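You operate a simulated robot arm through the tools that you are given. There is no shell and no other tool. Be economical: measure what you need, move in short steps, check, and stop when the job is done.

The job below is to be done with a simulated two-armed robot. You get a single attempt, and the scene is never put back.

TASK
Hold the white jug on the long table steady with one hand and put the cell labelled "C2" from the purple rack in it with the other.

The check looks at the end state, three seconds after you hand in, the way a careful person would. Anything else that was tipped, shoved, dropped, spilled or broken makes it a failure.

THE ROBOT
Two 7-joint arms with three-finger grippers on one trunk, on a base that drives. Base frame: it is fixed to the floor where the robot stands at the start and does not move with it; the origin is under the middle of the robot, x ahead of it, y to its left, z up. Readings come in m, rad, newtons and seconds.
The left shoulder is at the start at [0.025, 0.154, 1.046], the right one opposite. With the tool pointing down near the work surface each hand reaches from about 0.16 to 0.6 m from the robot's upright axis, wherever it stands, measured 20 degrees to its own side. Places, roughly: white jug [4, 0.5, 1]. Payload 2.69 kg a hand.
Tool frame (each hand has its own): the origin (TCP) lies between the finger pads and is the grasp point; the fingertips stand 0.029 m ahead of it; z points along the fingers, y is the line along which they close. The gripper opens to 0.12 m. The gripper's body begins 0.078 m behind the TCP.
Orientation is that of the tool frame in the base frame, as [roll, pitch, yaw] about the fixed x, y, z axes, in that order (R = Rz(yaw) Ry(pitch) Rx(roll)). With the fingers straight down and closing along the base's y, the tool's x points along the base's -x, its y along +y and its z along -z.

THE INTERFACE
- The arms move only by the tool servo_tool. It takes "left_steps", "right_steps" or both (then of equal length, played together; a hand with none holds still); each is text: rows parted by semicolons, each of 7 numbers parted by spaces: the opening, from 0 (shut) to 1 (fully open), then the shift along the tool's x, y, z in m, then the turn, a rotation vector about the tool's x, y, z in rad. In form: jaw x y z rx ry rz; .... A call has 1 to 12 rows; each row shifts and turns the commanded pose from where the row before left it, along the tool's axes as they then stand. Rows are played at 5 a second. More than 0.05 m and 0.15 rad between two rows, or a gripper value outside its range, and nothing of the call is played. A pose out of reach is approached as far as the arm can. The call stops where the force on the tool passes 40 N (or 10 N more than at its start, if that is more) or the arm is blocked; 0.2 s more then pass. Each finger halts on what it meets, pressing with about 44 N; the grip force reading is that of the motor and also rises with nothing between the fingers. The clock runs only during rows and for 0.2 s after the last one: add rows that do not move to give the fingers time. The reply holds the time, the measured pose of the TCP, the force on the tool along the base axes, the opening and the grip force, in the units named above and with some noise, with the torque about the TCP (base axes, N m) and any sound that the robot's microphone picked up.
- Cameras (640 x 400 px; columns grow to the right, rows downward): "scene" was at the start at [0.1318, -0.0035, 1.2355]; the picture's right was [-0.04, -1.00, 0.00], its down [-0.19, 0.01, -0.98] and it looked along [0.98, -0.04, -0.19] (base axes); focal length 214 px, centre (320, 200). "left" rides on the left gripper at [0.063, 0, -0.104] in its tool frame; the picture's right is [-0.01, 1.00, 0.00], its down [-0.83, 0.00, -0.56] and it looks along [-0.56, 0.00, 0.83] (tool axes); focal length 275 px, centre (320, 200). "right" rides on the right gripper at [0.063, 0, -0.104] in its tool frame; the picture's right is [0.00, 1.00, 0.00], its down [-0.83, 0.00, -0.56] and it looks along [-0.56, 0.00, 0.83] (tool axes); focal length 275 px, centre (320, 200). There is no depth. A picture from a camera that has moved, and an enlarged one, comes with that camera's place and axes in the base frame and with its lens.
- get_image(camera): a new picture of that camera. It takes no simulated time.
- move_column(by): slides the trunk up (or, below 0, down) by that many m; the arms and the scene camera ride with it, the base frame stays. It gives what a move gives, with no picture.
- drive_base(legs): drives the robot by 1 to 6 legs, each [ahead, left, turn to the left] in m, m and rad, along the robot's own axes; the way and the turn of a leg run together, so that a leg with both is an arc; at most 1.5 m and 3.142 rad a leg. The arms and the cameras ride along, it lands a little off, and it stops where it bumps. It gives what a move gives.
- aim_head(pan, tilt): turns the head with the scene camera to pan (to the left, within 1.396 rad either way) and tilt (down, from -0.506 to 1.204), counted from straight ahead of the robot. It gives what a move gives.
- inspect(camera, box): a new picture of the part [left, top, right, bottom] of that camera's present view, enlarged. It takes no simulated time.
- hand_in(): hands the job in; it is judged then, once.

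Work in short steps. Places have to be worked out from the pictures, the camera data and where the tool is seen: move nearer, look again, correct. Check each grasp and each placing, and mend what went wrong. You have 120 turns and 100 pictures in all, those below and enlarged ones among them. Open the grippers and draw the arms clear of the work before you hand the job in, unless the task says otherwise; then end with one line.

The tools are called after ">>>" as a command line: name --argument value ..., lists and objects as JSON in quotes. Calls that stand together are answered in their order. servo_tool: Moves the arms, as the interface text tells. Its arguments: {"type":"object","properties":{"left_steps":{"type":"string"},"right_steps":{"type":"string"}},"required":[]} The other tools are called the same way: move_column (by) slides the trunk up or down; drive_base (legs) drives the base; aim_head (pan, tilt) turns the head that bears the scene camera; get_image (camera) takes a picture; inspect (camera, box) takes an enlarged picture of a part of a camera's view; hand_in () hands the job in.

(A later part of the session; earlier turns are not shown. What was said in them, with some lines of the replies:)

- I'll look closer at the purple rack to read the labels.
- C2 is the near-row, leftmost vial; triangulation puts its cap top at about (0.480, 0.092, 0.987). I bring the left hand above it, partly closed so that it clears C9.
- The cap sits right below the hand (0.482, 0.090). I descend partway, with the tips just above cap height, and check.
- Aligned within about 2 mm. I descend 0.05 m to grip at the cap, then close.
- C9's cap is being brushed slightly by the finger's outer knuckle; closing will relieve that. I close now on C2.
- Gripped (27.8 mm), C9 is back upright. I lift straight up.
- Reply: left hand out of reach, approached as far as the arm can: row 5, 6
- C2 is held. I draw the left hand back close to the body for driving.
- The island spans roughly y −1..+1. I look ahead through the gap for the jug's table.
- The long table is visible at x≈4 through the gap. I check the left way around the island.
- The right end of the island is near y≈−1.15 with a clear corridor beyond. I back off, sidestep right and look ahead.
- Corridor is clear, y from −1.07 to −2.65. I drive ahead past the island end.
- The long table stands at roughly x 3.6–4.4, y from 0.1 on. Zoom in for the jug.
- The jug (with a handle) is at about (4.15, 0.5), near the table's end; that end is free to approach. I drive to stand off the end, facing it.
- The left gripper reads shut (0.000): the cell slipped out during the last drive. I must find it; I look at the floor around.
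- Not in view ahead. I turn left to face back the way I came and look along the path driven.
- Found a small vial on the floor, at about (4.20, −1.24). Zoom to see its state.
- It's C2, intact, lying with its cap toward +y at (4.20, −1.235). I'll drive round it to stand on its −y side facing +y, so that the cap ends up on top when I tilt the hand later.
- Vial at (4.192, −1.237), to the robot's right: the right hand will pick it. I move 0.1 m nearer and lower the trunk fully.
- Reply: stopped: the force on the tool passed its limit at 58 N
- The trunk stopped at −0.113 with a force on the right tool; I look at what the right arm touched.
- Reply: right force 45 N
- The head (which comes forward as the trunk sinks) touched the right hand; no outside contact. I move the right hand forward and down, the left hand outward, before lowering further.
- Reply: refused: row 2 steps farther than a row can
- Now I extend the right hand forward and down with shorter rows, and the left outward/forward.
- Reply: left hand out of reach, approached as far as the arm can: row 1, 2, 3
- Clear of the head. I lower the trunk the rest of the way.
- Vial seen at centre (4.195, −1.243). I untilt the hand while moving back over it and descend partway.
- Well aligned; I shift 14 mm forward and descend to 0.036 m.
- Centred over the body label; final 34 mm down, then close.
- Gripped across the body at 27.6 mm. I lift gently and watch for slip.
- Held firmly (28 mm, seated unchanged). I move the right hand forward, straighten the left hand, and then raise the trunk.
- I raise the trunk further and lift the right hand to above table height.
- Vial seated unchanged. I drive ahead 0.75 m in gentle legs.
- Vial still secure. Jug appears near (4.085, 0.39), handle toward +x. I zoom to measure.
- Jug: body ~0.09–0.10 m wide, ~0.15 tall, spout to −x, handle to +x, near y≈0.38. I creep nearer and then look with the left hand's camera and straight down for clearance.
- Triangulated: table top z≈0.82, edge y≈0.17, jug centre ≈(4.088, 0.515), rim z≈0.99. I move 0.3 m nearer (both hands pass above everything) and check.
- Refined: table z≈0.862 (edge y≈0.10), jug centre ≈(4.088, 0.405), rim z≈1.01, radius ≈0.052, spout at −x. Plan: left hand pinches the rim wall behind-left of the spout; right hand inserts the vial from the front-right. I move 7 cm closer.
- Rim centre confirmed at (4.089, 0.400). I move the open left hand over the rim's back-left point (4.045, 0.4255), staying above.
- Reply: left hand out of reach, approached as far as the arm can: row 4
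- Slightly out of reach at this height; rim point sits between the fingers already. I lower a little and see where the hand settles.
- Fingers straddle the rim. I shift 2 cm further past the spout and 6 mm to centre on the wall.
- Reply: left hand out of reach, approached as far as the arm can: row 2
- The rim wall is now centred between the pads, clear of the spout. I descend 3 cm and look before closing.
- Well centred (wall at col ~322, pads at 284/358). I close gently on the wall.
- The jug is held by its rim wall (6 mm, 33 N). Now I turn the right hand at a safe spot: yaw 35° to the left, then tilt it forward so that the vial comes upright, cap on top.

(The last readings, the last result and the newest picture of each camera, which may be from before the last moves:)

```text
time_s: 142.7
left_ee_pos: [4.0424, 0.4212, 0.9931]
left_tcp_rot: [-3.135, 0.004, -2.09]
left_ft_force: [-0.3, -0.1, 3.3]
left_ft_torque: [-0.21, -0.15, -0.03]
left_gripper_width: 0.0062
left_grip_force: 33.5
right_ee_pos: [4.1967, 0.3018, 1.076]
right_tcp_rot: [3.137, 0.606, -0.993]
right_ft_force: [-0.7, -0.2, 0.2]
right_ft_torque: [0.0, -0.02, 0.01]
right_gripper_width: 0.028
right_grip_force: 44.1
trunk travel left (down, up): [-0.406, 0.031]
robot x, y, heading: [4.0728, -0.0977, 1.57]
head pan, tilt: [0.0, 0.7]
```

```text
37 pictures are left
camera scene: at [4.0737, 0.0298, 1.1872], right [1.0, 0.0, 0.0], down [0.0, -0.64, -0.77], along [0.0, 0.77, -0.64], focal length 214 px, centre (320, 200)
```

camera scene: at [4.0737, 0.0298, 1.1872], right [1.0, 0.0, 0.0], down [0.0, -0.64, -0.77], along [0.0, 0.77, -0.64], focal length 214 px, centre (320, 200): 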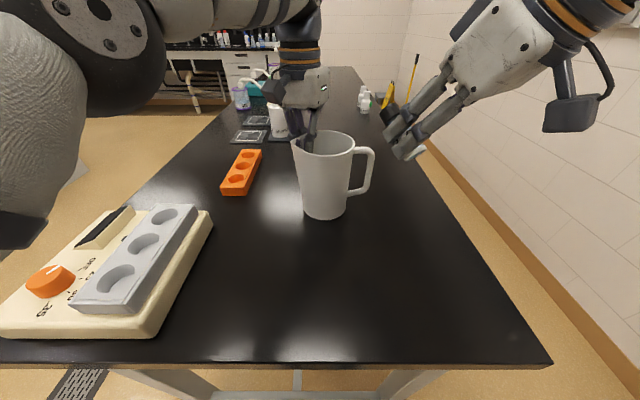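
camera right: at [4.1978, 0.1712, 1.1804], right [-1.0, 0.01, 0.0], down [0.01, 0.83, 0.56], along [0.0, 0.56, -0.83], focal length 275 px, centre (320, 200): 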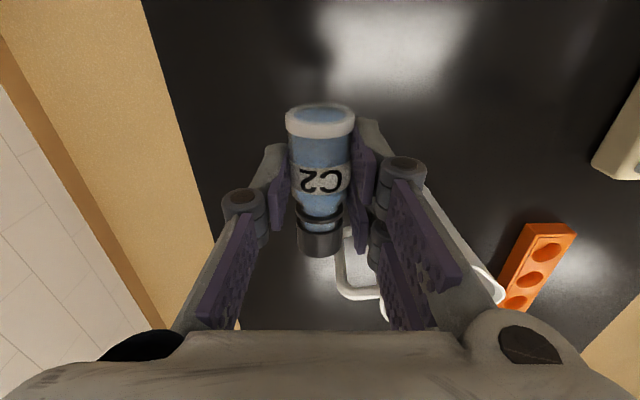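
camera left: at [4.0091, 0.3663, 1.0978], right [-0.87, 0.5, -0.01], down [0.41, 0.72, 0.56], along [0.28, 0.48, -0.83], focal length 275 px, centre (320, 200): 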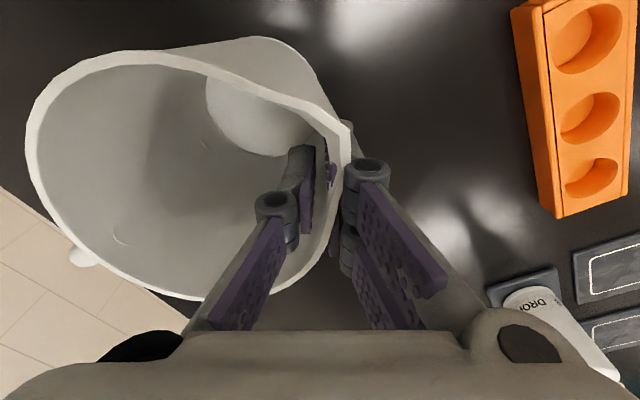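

Going well; I tilt the remaining 0.75 rad.

>>> servo_tool --right_steps "0 0 0 0 0 -0.125 0; 0 0 0 0 0 -0.125 0; 0 0 0 0 0 -0.125 0; 0 0 0 0 0 -0.125 0; 0 0 0 0 0 -0.125 0; 0 0 0 0 0 -0.125 0; 0 0 0 0 0 0 0"

>>> get_image --camera "scene"

>>> get_image --camera "right"

```text
time_s: 144.3
left_ee_pos: [4.0409, 0.4216, 0.9937]
left_tcp_rot: [-3.136, 0.004, -2.087]
left_ft_force: [-0.1, -0.5, 2.0]
left_ft_torque: [-0.19, -0.14, -0.02]
left_gripper_width: 0.0061
left_grip_force: 32.7
right_ee_pos: [4.1997, 0.3203, 1.0838]
right_tcp_rot: [3.121, 1.353, -1.007]
right_ft_force: [-0.7, -0.7, -0.3]
right_ft_torque: [0.02, 0.01, 0.02]
right_gripper_width: 0.028
right_grip_force: 44.0
right hand out of reach, approached as far as the arm can: row 5, 6
trunk travel left (down, up): [-0.406, 0.031]
robot x, y, heading: [4.0745, -0.0942, 1.577]
head pan, tilt: [0.0, 0.7]
```

```text
36 pictures are left
camera scene: at [4.0737, 0.0298, 1.1872], right [1.0, 0.0, 0.0], down [0.0, -0.64, -0.77], along [0.0, 0.77, -0.64], focal length 214 px, centre (320, 200)
```

scene: 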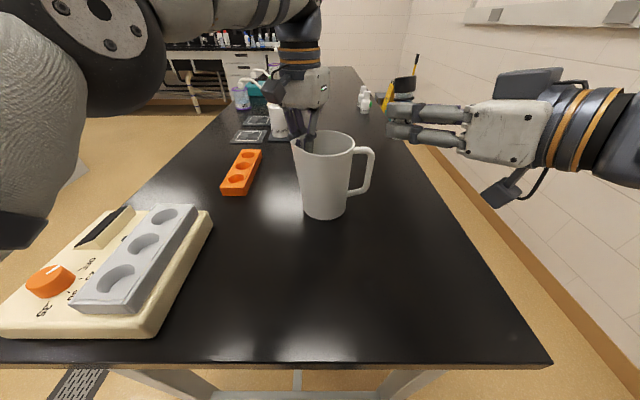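

```text
35 pictures are left
camera right: at [4.2643, 0.2247, 1.0456], right [-0.83, -0.55, 0.0], down [0.2, -0.3, 0.93], along [-0.51, 0.78, 0.36], focal length 275 px, centre (320, 200)
```

right: 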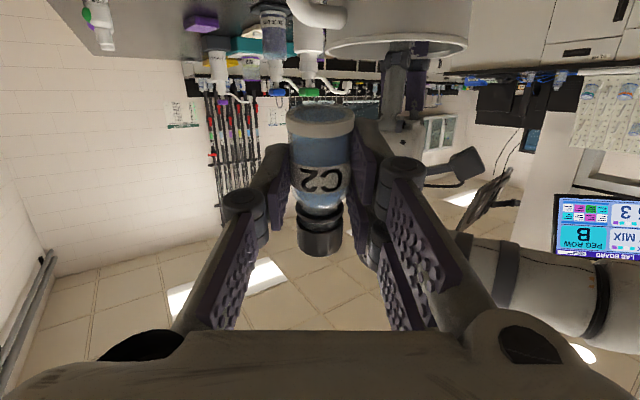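

Vial is upright, cap on top. I measure the held jug's rim and the left hand's clearance precisely.

>>> inspect --camera "scene" --box '[260, 60, 460, 185]'

>>> inspect --camera "left" --box '[0, 20, 480, 320]'

```text
3.20 times, centred on (360, 122) of scene
camera zoom: at [4.0737, 0.0298, 1.1872], right [1.0, 0.0, 0.0], down [0.0, -0.64, -0.77], along [0.0, 0.77, -0.64], focal length 686 px, centre (192, 448)
```

zoom: 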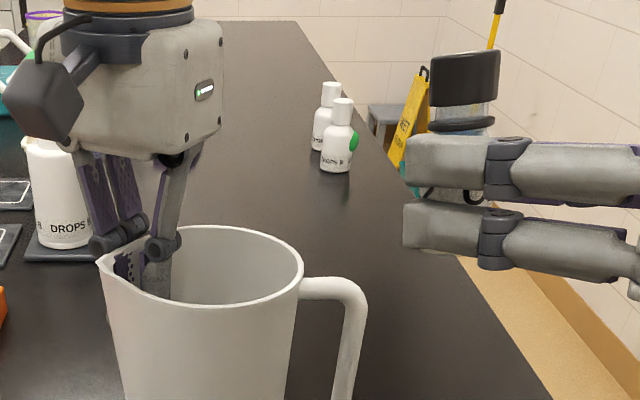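

```text
1.33 times, centred on (240, 170) of left
camera zoom: at [4.009, 0.3664, 1.0977], right [-0.87, 0.5, -0.01], down [0.41, 0.72, 0.56], along [0.28, 0.48, -0.83], focal length 367 px, centre (427, 240)
```

zoom: 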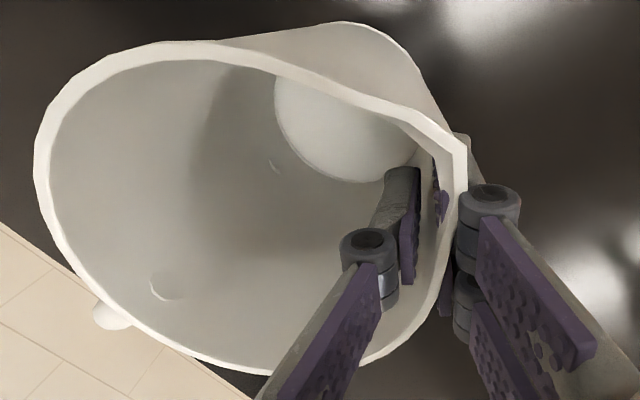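

The rim-pinching hand overhangs the mouth too much for the vial. I'll release and instead hold the jug body from its left side, below the rim, which leaves the mouth free. First open and lift the left hand out.

>>> servo_tool --left_steps "0.2 0 0 0 0 0 0; 0.4 0 0 0 0 0 0; 0.4 0 0 -0.015 0 0 0; 0.4 0.008 0 -0.02 0 0 0; 0.4 0.009 0 -0.02 0 0 0; 0.4 0.02 0 -0.01 0 0 0; 0.4 0.02 0 -0.01 0 0 0; 0.4 0.02 0.03 0 0 0 0; 0.4 0.02 0.03 0 0 0 0; 0.4 0 0.03 0 0 0 0; 0.4 0 0 0 0 0 0"

>>> get_image --camera "scene"

```text
time_s: 146.7
left_ee_pos: [3.9166, 0.3803, 1.0686]
left_tcp_rot: [-3.138, 0.001, -2.088]
left_ft_force: [0.2, -0.5, -0.1]
left_ft_torque: [0.01, -0.02, 0.04]
left_gripper_width: 0.0483
left_grip_force: 0.1
right_ee_pos: [4.1997, 0.3203, 1.0842]
right_tcp_rot: [3.129, 1.353, -1.002]
right_ft_force: [-0.9, 0.1, -2.1]
right_ft_torque: [0.01, -0.02, -0.01]
right_gripper_width: 0.028
right_grip_force: 43.8
trunk travel left (down, up): [-0.406, 0.031]
robot x, y, heading: [4.0726, -0.0957, 1.573]
head pan, tilt: [0.0, 0.7]
```

```text
32 pictures are left
camera scene: at [4.0739, 0.0295, 1.1873], right [1.0, 0.0, 0.0], down [0.0, -0.64, -0.77], along [0.0, 0.77, -0.64], focal length 214 px, centre (320, 200)
```

scene: 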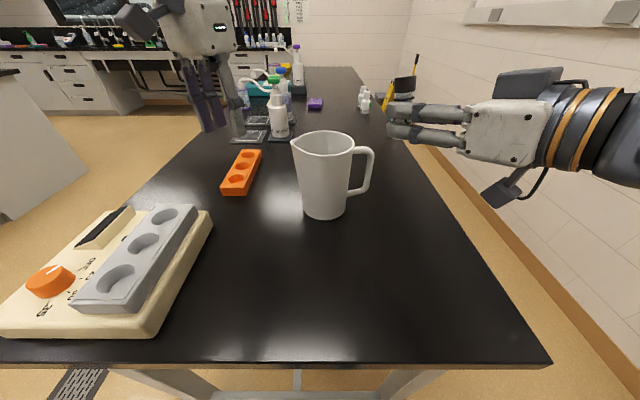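

Released cleanly, jug undisturbed. I now turn the left hand: 30° more yaw and 60° tilt, pointing at the jug from its left-front side.

>>> servo_tool --left_steps "0.6 0 0 0 0 0 0.13; 0.8 0 0 0 0 0 0.13; 1 0 0 0 0 0 0.13; 1 0 0 0 0 0 0.13; 1 0 0 0 0 -0.15 0; 1 0 0 0 0 -0.15 0; 1 0 0 0 0 -0.15 0; 1 0 0 0 0 -0.15 0; 1 0 0 0 0 -0.15 0; 1 0 0 0 0 -0.15 0; 1 0 0 0 0 -0.15 0; 1 0 0 0 0 0 0"

>>> get_image --camera "scene"

>>> get_image --camera "left"

```text
time_s: 149.3
left_ee_pos: [3.9149, 0.3828, 1.0672]
left_tcp_rot: [-3.135, 1.053, -2.603]
left_ft_force: [-0.1, -0.2, 0.5]
left_ft_torque: [0.02, 0.01, -0.02]
left_gripper_width: 0.1199
left_grip_force: 0.1
right_ee_pos: [4.1993, 0.3203, 1.0841]
right_tcp_rot: [3.126, 1.352, -1.003]
right_ft_force: [0.1, 0.3, -0.2]
right_ft_torque: [0.0, 0.02, 0.03]
right_gripper_width: 0.0279
right_grip_force: 44.1
trunk travel left (down, up): [-0.406, 0.031]
robot x, y, heading: [4.0742, -0.0924, 1.576]
head pan, tilt: [0.0, 0.7]
```

```text
31 pictures are left
camera scene: at [4.074, 0.0299, 1.1872], right [1.0, 0.0, 0.0], down [0.0, -0.64, -0.76], along [0.0, 0.76, -0.64], focal length 214 px, centre (320, 200)
```

scene: 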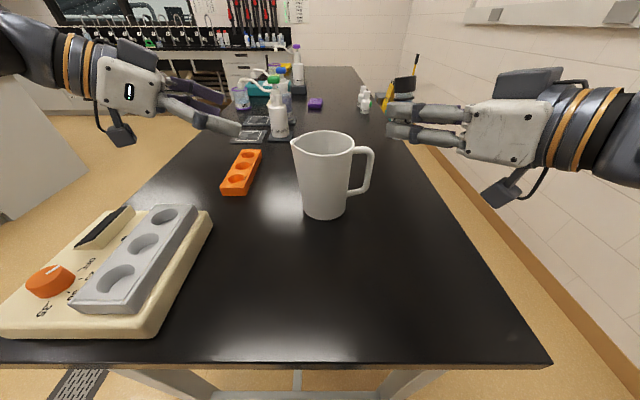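

```text
30 pictures are left
camera left: at [3.8097, 0.319, 1.0653], right [-0.51, 0.86, 0.0], down [-0.06, -0.04, 1.0], along [0.86, 0.51, 0.07], focal length 275 px, centre (320, 200)
```

left: 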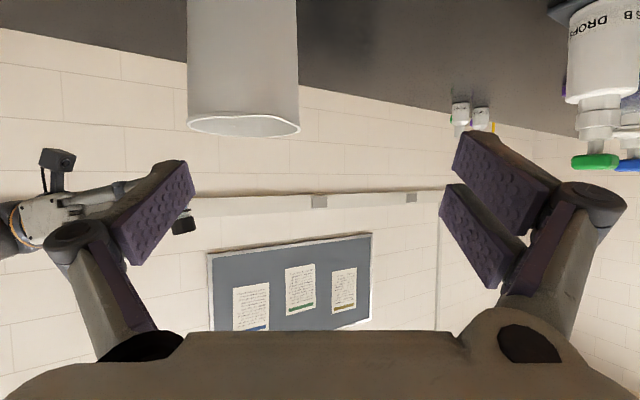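

Camera confirms jug centre ≈(4.081, 0.393). I sidestep to line up with the jug, moving a bit forward and down.

>>> servo_tool --left_steps "1 0 -0.025 0.0195 0 0 0; 1 0 -0.025 0.0195 0 0 0; 1 0.001 -0.0257 0.0195 0 0 0; 1 0 0 0 0 0 0"

>>> get_image --camera "left"

```text
time_s: 150.3
left_ee_pos: [4.0001, 0.3423, 1.038]
left_tcp_rot: [-3.134, 1.052, -2.602]
left_ft_force: [0.5, 0.1, -0.5]
left_ft_torque: [-0.01, -0.03, 0.0]
left_gripper_width: 0.12
left_grip_force: 0.0
right_ee_pos: [4.1989, 0.3209, 1.0835]
right_tcp_rot: [3.127, 1.355, -1.001]
right_ft_force: [0.6, -0.2, -0.2]
right_ft_torque: [0.0, 0.01, 0.03]
right_gripper_width: 0.0278
right_grip_force: 44.0
trunk travel left (down, up): [-0.406, 0.031]
robot x, y, heading: [4.0709, -0.0938, 1.58]
head pan, tilt: [0.0, 0.7]
```

```text
29 pictures are left
camera left: at [3.8943, 0.2796, 1.0357], right [-0.51, 0.86, 0.0], down [-0.06, -0.04, 1.0], along [0.86, 0.51, 0.07], focal length 275 px, centre (320, 200)
```

left: 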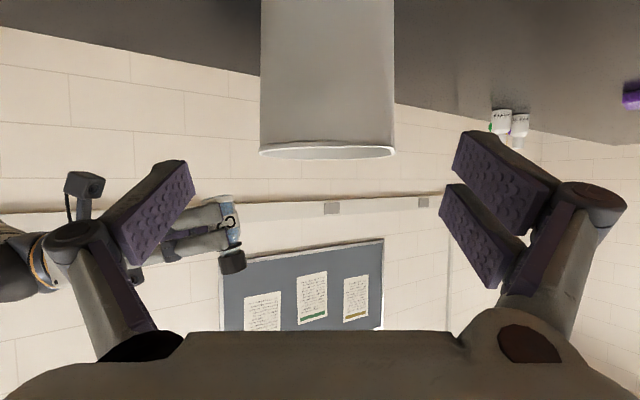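

Aligned laterally (jug centred between the pads). I go straight down 7 cm first.

>>> servo_tool --left_steps "1 0.03 0.001 0.0175 0 0 0; 1 0.031 0.001 0.0175 0 0 0; 1 0 0 0 0 0 0"

>>> get_image --camera "left"

>>> get_image --camera "scene"

```text
time_s: 151.1
left_ee_pos: [3.9984, 0.3425, 0.9667]
left_tcp_rot: [-3.134, 1.055, -2.602]
left_ft_force: [0.1, 1.0, 0.0]
left_ft_torque: [-0.01, -0.03, 0.0]
left_gripper_width: 0.1201
left_grip_force: 0.1
right_ee_pos: [4.1993, 0.32, 1.0844]
right_tcp_rot: [3.127, 1.353, -1.001]
right_ft_force: [1.1, -0.4, -0.5]
right_ft_torque: [0.02, -0.04, -0.01]
right_gripper_width: 0.0281
right_grip_force: 44.3
trunk travel left (down, up): [-0.406, 0.031]
robot x, y, heading: [4.0741, -0.0954, 1.57]
head pan, tilt: [0.0, 0.7]
```

```text
28 pictures are left
camera left: at [3.8945, 0.281, 0.9644], right [-0.51, 0.86, 0.0], down [-0.06, -0.04, 1.0], along [0.86, 0.51, 0.07], focal length 275 px, centre (320, 200)
```

left: 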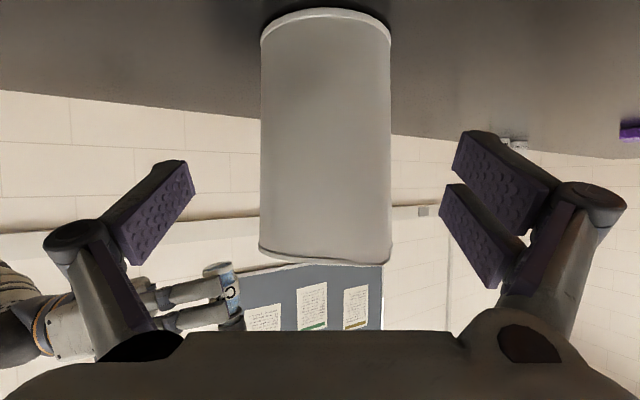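

```text
27 pictures are left
camera scene: at [4.0738, 0.0297, 1.1873], right [1.0, 0.0, 0.0], down [0.0, -0.64, -0.77], along [0.0, 0.77, -0.64], focal length 214 px, centre (320, 200)
```

scene: 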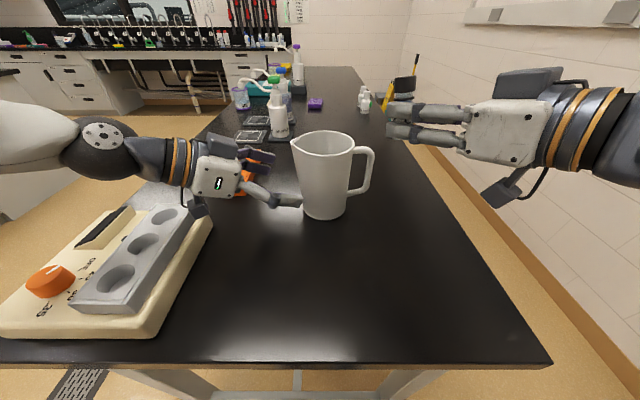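

Jug centred (cols 261–392 versus pads 193–455). I advance the open fingers around the body, slightly descending.

>>> servo_tool --left_steps "1 -0.004 0.001 0.02 0 0 0; 1 -0.004 0 0.02 0 0 0; 1 -0.004 0 0.02 0 0 0; 1 -0.004 0 0.018 0 0 0; 1 0 0 0 0 0 0"

>>> get_image --camera "left"

>>> inspect --camera "scene" --box '[180, 110, 400, 240]'

```text
time_s: 152.3
left_ee_pos: [4.0624, 0.3826, 0.9431]
left_tcp_rot: [-3.135, 1.055, -2.601]
left_ft_force: [-0.3, 0.3, 0.2]
left_ft_torque: [0.0, 0.01, 0.02]
left_gripper_width: 0.1202
left_grip_force: 0.1
right_ee_pos: [4.1983, 0.3205, 1.0842]
right_tcp_rot: [3.128, 1.353, -1.002]
right_ft_force: [-0.2, 0.3, -0.3]
right_ft_torque: [-0.01, -0.03, 0.02]
right_gripper_width: 0.0282
right_grip_force: 44.1
trunk travel left (down, up): [-0.406, 0.031]
robot x, y, heading: [4.0726, -0.0965, 1.566]
head pan, tilt: [0.0, 0.7]
```

```text
26 pictures are left
camera left: at [3.9574, 0.3208, 0.9408], right [-0.51, 0.86, 0.0], down [-0.06, -0.04, 1.0], along [0.86, 0.51, 0.07], focal length 275 px, centre (320, 200)
```

left: 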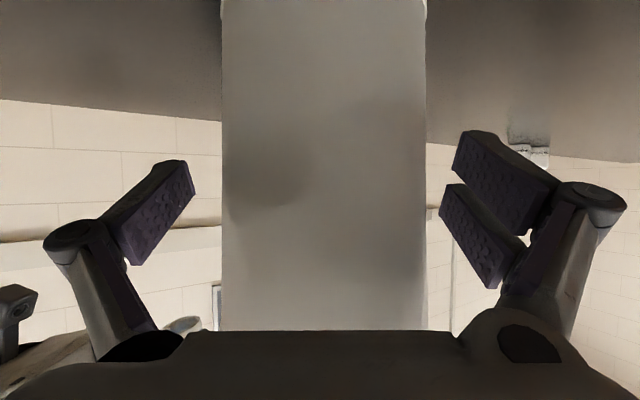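

```text
2.91 times, centred on (290, 175) of scene
camera zoom: at [4.0737, 0.0298, 1.1872], right [1.0, 0.0, 0.0], down [0.0, -0.64, -0.77], along [0.0, 0.77, -0.64], focal length 624 px, centre (407, 273)
```

zoom: 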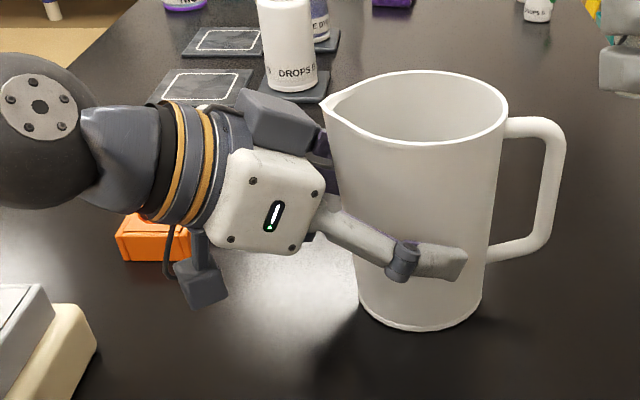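

Perfectly centred (221–427). I advance another 12 mm so the pads sit at the jug's diameter, then close.

>>> servo_tool --left_steps "1 -0.006 0 0.0104 0 0 0; 0.95 0 0 0 0 0 0; 0.9 0 0 0 0 0 0; 0.86 0 0 0 0 0 0; 0.82 0 0 0 0 0 0; 0.78 0 0 0 0 0 0; 0.74 0 0 0 0 0 0; 0.7 0 0 0 0 0 0; 0.7 0 0 0 0 0 0"

>>> inspect --camera "scene" --box '[180, 110, 400, 240]'

>>> get_image --camera "left"

```text
time_s: 154.3
left_ee_pos: [4.0742, 0.3891, 0.9437]
left_tcp_rot: [-3.135, 1.053, -2.599]
left_ft_force: [0.2, 0.1, 1.8]
left_ft_torque: [0.01, -0.03, 0.01]
left_gripper_width: 0.0963
left_grip_force: 43.9
right_ee_pos: [4.1989, 0.3205, 1.0843]
right_tcp_rot: [3.128, 1.352, -1.002]
right_ft_force: [0.3, 0.0, 0.3]
right_ft_torque: [-0.01, 0.03, -0.02]
right_gripper_width: 0.028
right_grip_force: 44.0
trunk travel left (down, up): [-0.406, 0.031]
robot x, y, heading: [4.075, -0.0953, 1.574]
head pan, tilt: [0.0, 0.7]
```

```text
2.91 times, centred on (290, 175) of scene
camera zoom: at [4.0737, 0.0298, 1.1872], right [1.0, 0.0, 0.0], down [0.0, -0.64, -0.77], along [0.0, 0.77, -0.64], focal length 624 px, centre (407, 273)
```

zoom: 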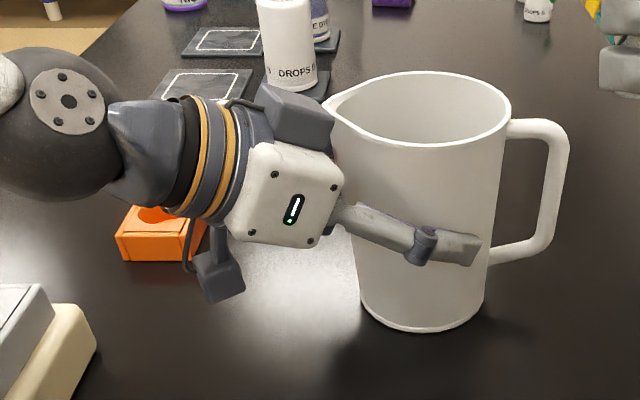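

```text
23 pictures are left
camera left: at [3.9672, 0.3265, 0.9411], right [-0.51, 0.86, 0.0], down [-0.06, -0.04, 1.0], along [0.86, 0.51, 0.07], focal length 275 px, centre (320, 200)
```

left: 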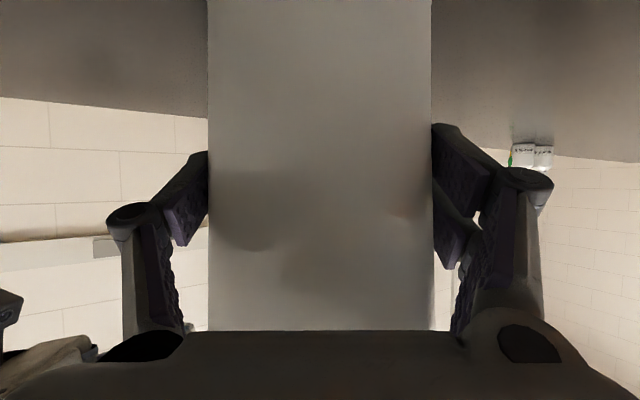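

Jug held firmly around its body (96 mm, 44 N), standing square, mouth free. I bring the vial over the mouth at the present height.

>>> servo_tool --right_steps "0 -0.0062 0.0147 0.028 0 0 0; 0 -0.0062 0.0147 0.028 0 0 0; 0 -0.0062 0.0147 0.028 0 0 0; 0 -0.0062 0.0147 0.028 0 0 0; 0 0 0 0 0 0 0"

>>> inspect --camera "scene" --box '[220, 90, 440, 220]'

>>> get_image --camera "right"

```text
time_s: 155.5
left_ee_pos: [4.0726, 0.3894, 0.9437]
left_tcp_rot: [-3.135, 1.055, -2.601]
left_ft_force: [0.3, -0.6, 2.4]
left_ft_torque: [0.02, -0.11, 0.04]
left_gripper_width: 0.096
left_grip_force: 43.7
right_ee_pos: [4.0874, 0.3843, 1.0833]
right_tcp_rot: [3.124, 1.355, -1.004]
right_ft_force: [0.4, 0.4, -0.7]
right_ft_torque: [-0.03, -0.04, -0.02]
right_gripper_width: 0.0279
right_grip_force: 44.0
trunk travel left (down, up): [-0.406, 0.031]
robot x, y, heading: [4.0709, -0.0952, 1.573]
head pan, tilt: [0.0, 0.7]
```

```text
2.91 times, centred on (330, 155) of scene
camera zoom: at [4.0738, 0.0298, 1.1872], right [1.0, 0.0, 0.0], down [0.0, -0.64, -0.77], along [0.0, 0.77, -0.64], focal length 624 px, centre (291, 331)
```

zoom: 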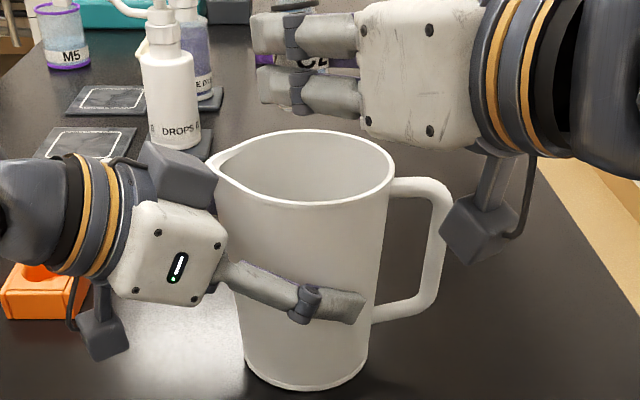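

```text
21 pictures are left
camera right: at [4.1522, 0.2886, 1.0443], right [-0.83, -0.55, 0.0], down [0.2, -0.3, 0.93], along [-0.51, 0.78, 0.36], focal length 275 px, centre (320, 200)
```

right: 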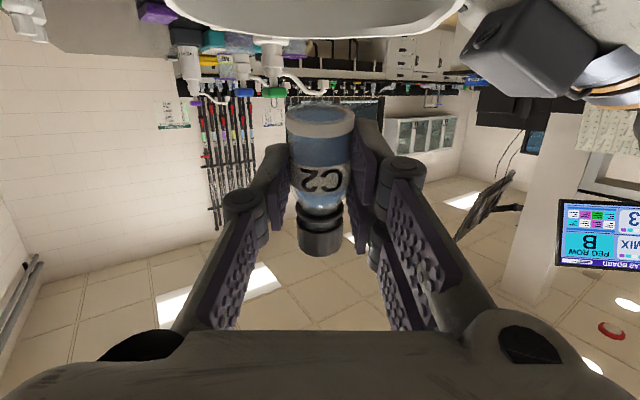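

Vial is laterally centred over the mouth. I ease the tilt to ~63° and descend 4.5 cm.

>>> servo_tool --right_steps "0 0 0 0 0 0.125 0; 0 0 0 0 0 0.125 0; 0 0.0134 0 0.0068 0 0 0; 0 0.0134 0 0.0068 0 0 0; 0 0.0134 0 0.0068 0 0 0; 0 0 0 0 0 0 0"

>>> inspect --camera "scene" --box '[220, 90, 440, 220]'

>>> get_image --camera "right"

```text
time_s: 156.9
left_ee_pos: [4.0746, 0.3893, 0.9439]
left_tcp_rot: [-3.136, 1.055, -2.599]
left_ft_force: [-1.3, -0.4, 3.2]
left_ft_torque: [0.0, -0.07, 0.0]
left_gripper_width: 0.0959
left_grip_force: 44.0
right_ee_pos: [4.0878, 0.3834, 1.0379]
right_tcp_rot: [3.137, 1.104, -0.997]
right_ft_force: [0.8, -0.9, -0.5]
right_ft_torque: [0.01, -0.03, -0.01]
right_gripper_width: 0.0279
right_grip_force: 43.6
trunk travel left (down, up): [-0.406, 0.031]
robot x, y, heading: [4.0724, -0.0948, 1.571]
head pan, tilt: [0.0, 0.7]
```

```text
2.91 times, centred on (330, 155) of scene
camera zoom: at [4.0737, 0.0297, 1.1872], right [1.0, 0.0, 0.0], down [0.0, -0.64, -0.77], along [0.0, 0.77, -0.64], focal length 624 px, centre (291, 331)
```

zoom: 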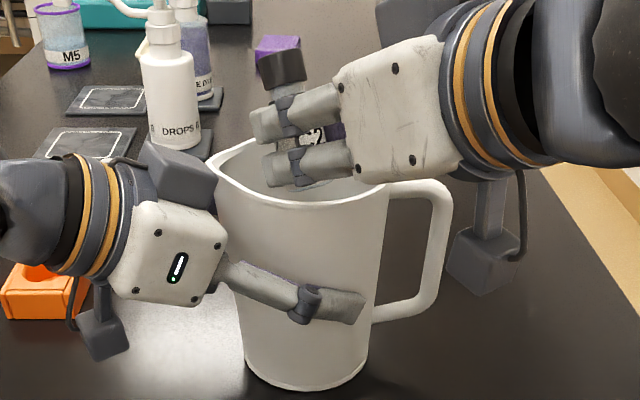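

```text
19 pictures are left
camera right: at [4.155, 0.2816, 1.0293], right [-0.83, -0.55, 0.0], down [0.07, -0.1, 0.99], along [-0.55, 0.83, 0.12], focal length 275 px, centre (320, 200)
```

right: 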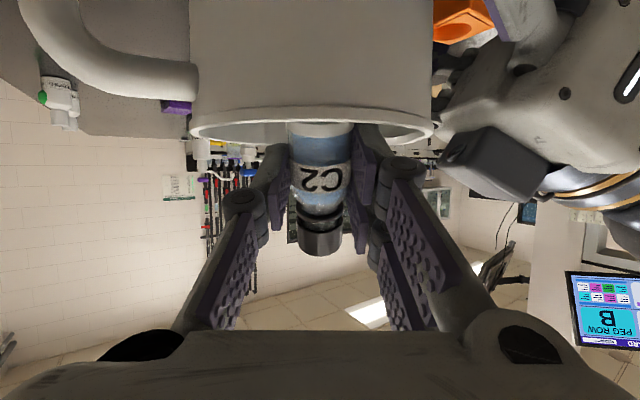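

The vial's lower half is inside the mouth. I go 12 mm lower, then open just enough to release.

>>> servo_tool --right_steps "0 0.0107 -0.003 0.0055 0 0 0; 0 0 0 0 0 0 0; 0.28 0 0 0 0 0 0; 0.36 0 0 0 0 0 0; 0.36 0 0 0 0 0 0; 0.36 0 0 0 0 0 0; 0.36 0 0 0 0 0 0"

>>> inspect --camera "scene" --box '[220, 90, 440, 220]'

>>> get_image --camera "right"

```text
time_s: 158.5
left_ee_pos: [4.074, 0.3886, 0.9445]
left_tcp_rot: [-3.136, 1.053, -2.603]
left_ft_force: [-2.0, -4.4, 0.0]
left_ft_torque: [0.94, -0.12, 0.02]
left_gripper_width: 0.096
left_grip_force: 44.3
right_ee_pos: [4.0887, 0.3841, 1.0267]
right_tcp_rot: [3.135, 1.106, -0.992]
right_ft_force: [1.6, 6.9, 9.4]
right_ft_torque: [-0.34, 0.12, -0.06]
right_gripper_width: 0.0397
right_grip_force: 0.0
trunk travel left (down, up): [-0.406, 0.031]
robot x, y, heading: [4.0712, -0.0933, 1.572]
head pan, tilt: [0.0, 0.7]
```

```text
2.91 times, centred on (330, 155) of scene
camera zoom: at [4.0737, 0.0295, 1.1873], right [1.0, 0.0, 0.0], down [0.0, -0.64, -0.77], along [0.0, 0.77, -0.64], focal length 624 px, centre (291, 331)
```

zoom: 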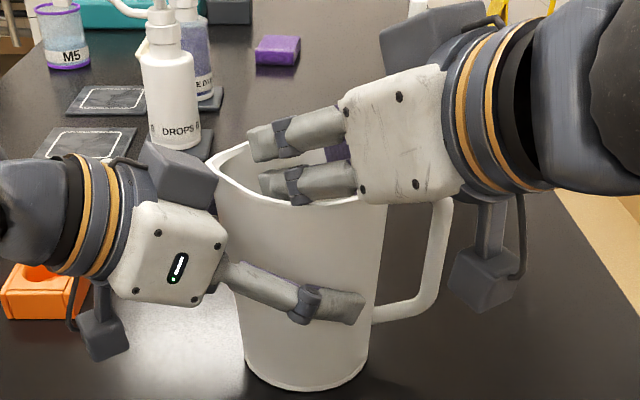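

```text
17 pictures are left
camera right: at [4.1578, 0.2832, 1.0184], right [-0.83, -0.55, 0.0], down [0.07, -0.1, 0.99], along [-0.55, 0.83, 0.12], focal length 275 px, centre (320, 200)
```

right: 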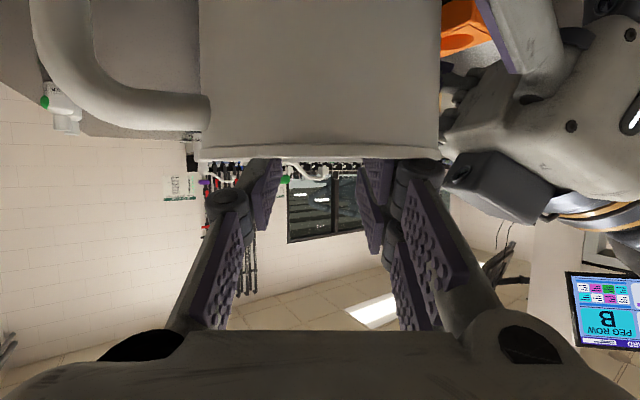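

The vial is released into the jug. I lift the right hand straight up and retract it, then look inside.

>>> servo_tool --right_steps "0.36 -0.018 0 -0.009 0 0 0; 0.36 -0.027 0 -0.0136 0 0 0; 0.36 -0.027 0 -0.0136 0 0 0; 0.36 0.011 -0.01 -0.0214 0 0 0; 0.36 0.011 -0.015 -0.0214 0 0 0; 0.36 0.011 -0.02 -0.0214 0 0 0; 0.36 0.011 -0.02 -0.0214 0 0 0; 0.36 0 0 0 0 0 0"

>>> inspect --camera "scene" --box '[220, 90, 440, 220]'

```text
time_s: 160.3
left_ee_pos: [4.073, 0.3892, 0.9425]
left_tcp_rot: [-3.135, 1.053, -2.603]
left_ft_force: [0.6, 0.2, 3.9]
left_ft_torque: [-0.1, -0.02, -0.02]
left_gripper_width: 0.0959
left_grip_force: 43.7
right_ee_pos: [4.1971, 0.3391, 1.1089]
right_tcp_rot: [3.136, 1.107, -0.992]
right_ft_force: [0.5, 0.9, -0.3]
right_ft_torque: [-0.01, -0.02, 0.03]
right_gripper_width: 0.0431
right_grip_force: 0.0
trunk travel left (down, up): [-0.406, 0.031]
robot x, y, heading: [4.0714, -0.095, 1.569]
head pan, tilt: [0.0, 0.7]
```

```text
2.91 times, centred on (330, 155) of scene
camera zoom: at [4.0738, 0.0297, 1.1872], right [1.0, 0.0, 0.0], down [0.0, -0.64, -0.77], along [0.0, 0.77, -0.64], focal length 624 px, centre (291, 331)
```

zoom: 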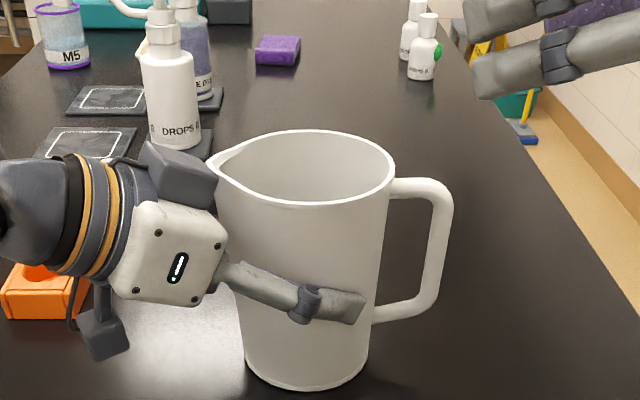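

Jug stands as before. I open the left hand and retrace its path back, away from the jug.

>>> servo_tool --left_steps "0.85 0 0 0 0 0 0; 1 0 0 0 0 0 0; 1 0 0 0 0 0 0; 1 0.006 0 -0.0104 0 0 0; 1 0.004 0 -0.0195 0 0 0; 1 0.004 0 -0.0195 0 0 0; 1 0.004 0 -0.0195 0 0 0; 1 0.004 0 -0.0195 0 0 0; 1 -0.03 0 -0.0175 0 0 0; 1 -0.03 0 -0.0175 0 0 0; 1 -0.03 0.02 -0.0175 0 0 0; 1 0 0 0 0 0 0"

>>> get_image --camera "scene"

```text
time_s: 162.9
left_ee_pos: [3.9848, 0.3612, 1.0718]
left_tcp_rot: [-3.132, 1.053, -2.6]
left_ft_force: [0.3, -0.2, -0.2]
left_ft_torque: [0.03, 0.0, 0.03]
left_gripper_width: 0.12
left_grip_force: 0.0
right_ee_pos: [4.1988, 0.341, 1.1077]
right_tcp_rot: [3.134, 1.104, -0.995]
right_ft_force: [0.0, -0.6, 0.3]
right_ft_torque: [0.0, 0.02, -0.01]
right_gripper_width: 0.0432
right_grip_force: 0.1
trunk travel left (down, up): [-0.406, 0.031]
robot x, y, heading: [4.0724, -0.094, 1.569]
head pan, tilt: [0.0, 0.7]
```

```text
15 pictures are left
camera scene: at [4.0738, 0.0298, 1.1872], right [1.0, 0.0, 0.0], down [0.0, -0.64, -0.77], along [0.0, 0.77, -0.64], focal length 214 px, centre (320, 200)
```

scene: 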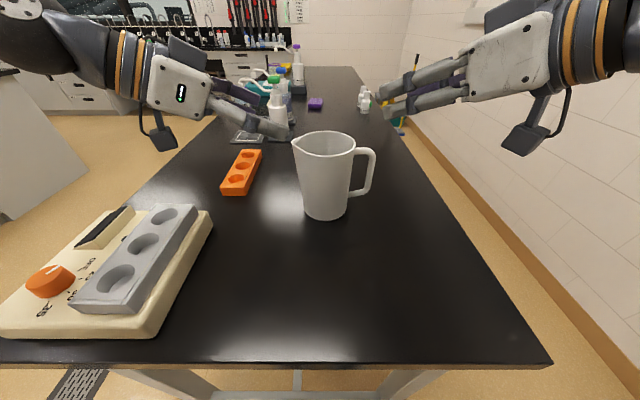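

Both hands are clear of the jug. I tilt the right hand back down so that its camera looks into the mouth and confirm C2 is inside.

>>> servo_tool --right_steps "0.36 0 -0.01 -0.005 0 0.14 0; 0.36 0 -0.01 0 0 0.14 0; 0.36 0 0 0 0 0.14 0; 0.36 0 0 0 0 0.14 0; 0.36 0 0 0 0 0.14 0; 0.36 0 0 0 0 0.14 0; 0.36 0 0 0 0 0.14 0; 0.36 0 0 0 0 0 0"

>>> get_image --camera "right"

```text
time_s: 164.7
left_ee_pos: [3.9858, 0.3624, 1.071]
left_tcp_rot: [-3.136, 1.051, -2.602]
left_ft_force: [0.0, 0.0, 1.1]
left_ft_torque: [0.06, -0.02, 0.04]
left_gripper_width: 0.12
left_grip_force: 0.2
right_ee_pos: [4.2165, 0.3474, 1.1098]
right_tcp_rot: [3.138, 0.122, -0.988]
right_ft_force: [0.7, -0.4, 0.3]
right_ft_torque: [-0.03, 0.03, -0.02]
right_gripper_width: 0.0429
right_grip_force: 0.0
trunk travel left (down, up): [-0.406, 0.031]
robot x, y, heading: [4.0728, -0.091, 1.578]
head pan, tilt: [0.0, 0.7]
```

```text
14 pictures are left
camera right: at [4.2594, 0.2853, 1.2053], right [-0.83, -0.55, 0.0], down [-0.42, 0.63, 0.65], along [-0.36, 0.54, -0.76], focal length 275 px, centre (320, 200)
```

right: 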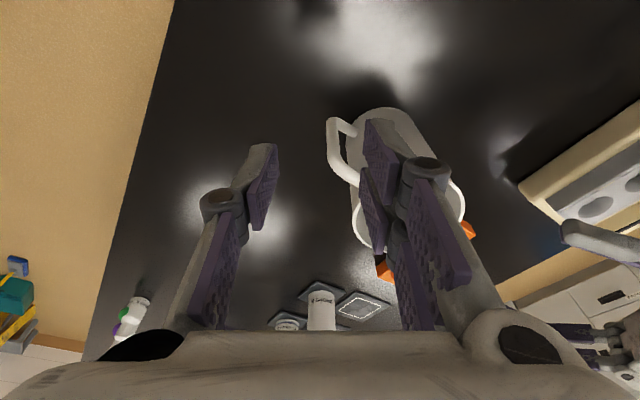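

A finger hides the mouth; I slide the hand sideways 6 cm for a clear look (staying above rim height).

>>> servo_tool --right_steps "0.5 0 0.03 0 0 0 0; 0.7 0 0.035 0 0 0 0; 0.8 0 0 0 0 0 0"

>>> get_image --camera "right"

```text
time_s: 165.5
left_ee_pos: [3.9858, 0.3616, 1.0703]
left_tcp_rot: [-3.134, 1.051, -2.6]
left_ft_force: [0.1, -0.3, -0.3]
left_ft_torque: [0.02, 0.04, 0.0]
left_gripper_width: 0.1202
left_grip_force: 0.1
right_ee_pos: [4.1628, 0.3122, 1.1093]
right_tcp_rot: [3.139, 0.122, -0.99]
right_ft_force: [-0.6, 0.4, 0.3]
right_ft_torque: [0.02, -0.02, 0.05]
right_gripper_width: 0.0959
right_grip_force: 0.0
trunk travel left (down, up): [-0.406, 0.031]
robot x, y, heading: [4.0707, -0.0921, 1.572]
head pan, tilt: [0.0, 0.7]
```

```text
13 pictures are left
camera right: at [4.2046, 0.2497, 1.2055], right [-0.83, -0.55, 0.0], down [-0.42, 0.63, 0.65], along [-0.36, 0.54, -0.76], focal length 275 px, centre (320, 200)
```

right: 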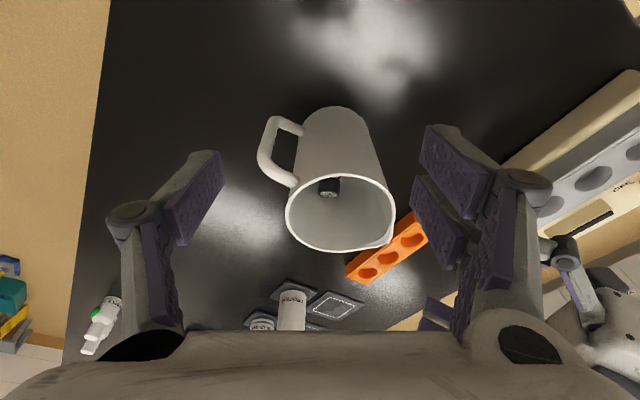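

The black cap of C2 is visible inside the jug, which stands upright. I back the robot off so that both open hands are clear.

>>> drive_base --legs '[[-0.4, 0, 0]]'

>>> aim_head --pan 0 --tilt 0.5

>>> get_image --camera "scene"

```text
time_s: 168.0
left_ee_pos: [3.9863, -0.0405, 1.0723]
left_tcp_rot: [-3.135, 1.052, -2.602]
left_ft_force: [-0.6, 0.3, 0.3]
left_ft_torque: [-0.02, 0.0, 0.0]
left_gripper_width: 0.1199
left_grip_force: 0.0
right_ee_pos: [4.1626, -0.0893, 1.109]
right_tcp_rot: [3.138, 0.123, -0.99]
right_ft_force: [-0.2, 0.4, -0.2]
right_ft_torque: [0.02, -0.03, 0.0]
right_gripper_width: 0.0958
right_grip_force: 0.1
trunk travel left (down, up): [-0.406, 0.031]
robot x, y, heading: [4.0693, -0.4988, 1.575]
head pan, tilt: [0.0, 0.7]
```

```text
time_s: 168.7
left_ee_pos: [3.9865, -0.0403, 1.0705]
left_tcp_rot: [-3.133, 1.053, -2.602]
left_ft_force: [0.0, -0.5, -0.4]
left_ft_torque: [-0.01, -0.01, 0.02]
left_gripper_width: 0.1199
left_grip_force: 0.0
right_ee_pos: [4.1618, -0.09, 1.1082]
right_tcp_rot: [3.138, 0.125, -0.99]
right_ft_force: [-0.4, -0.1, 0.0]
right_ft_torque: [-0.01, 0.0, -0.04]
right_gripper_width: 0.0961
right_grip_force: 0.1
trunk travel left (down, up): [-0.406, 0.031]
robot x, y, heading: [4.0695, -0.4978, 1.571]
head pan, tilt: [0.0, 0.499]
```

```text
12 pictures are left
camera scene: at [4.0741, -0.3662, 1.2049], right [1.0, 0.0, 0.0], down [0.0, -0.48, -0.88], along [0.0, 0.88, -0.48], focal length 214 px, centre (320, 200)
```

scene: 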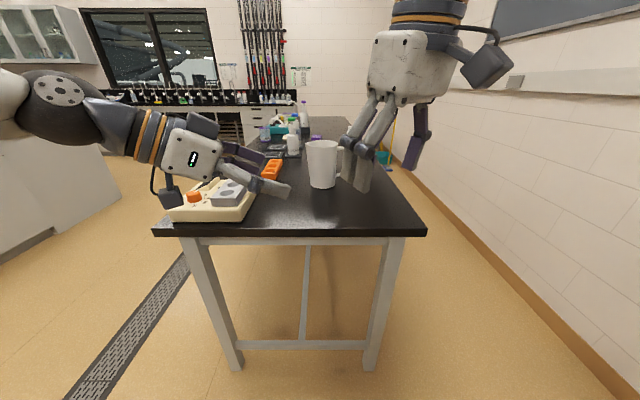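

Everything stands in place, the jug is upright with C2 inside, and both grippers are open and clear. I hand in.

>>> hand_in

```text
The job is handed in.
```

C2 is inside the white jug, which is upright on the long table, and both hands are open and clear. On the way, C2 slipped from the gripper onto the floor; I picked it up and it looked undamaged. The left hand held the jug while the right put the cell in, and an earlier grip on its rim had shifted it by under 1 cm.
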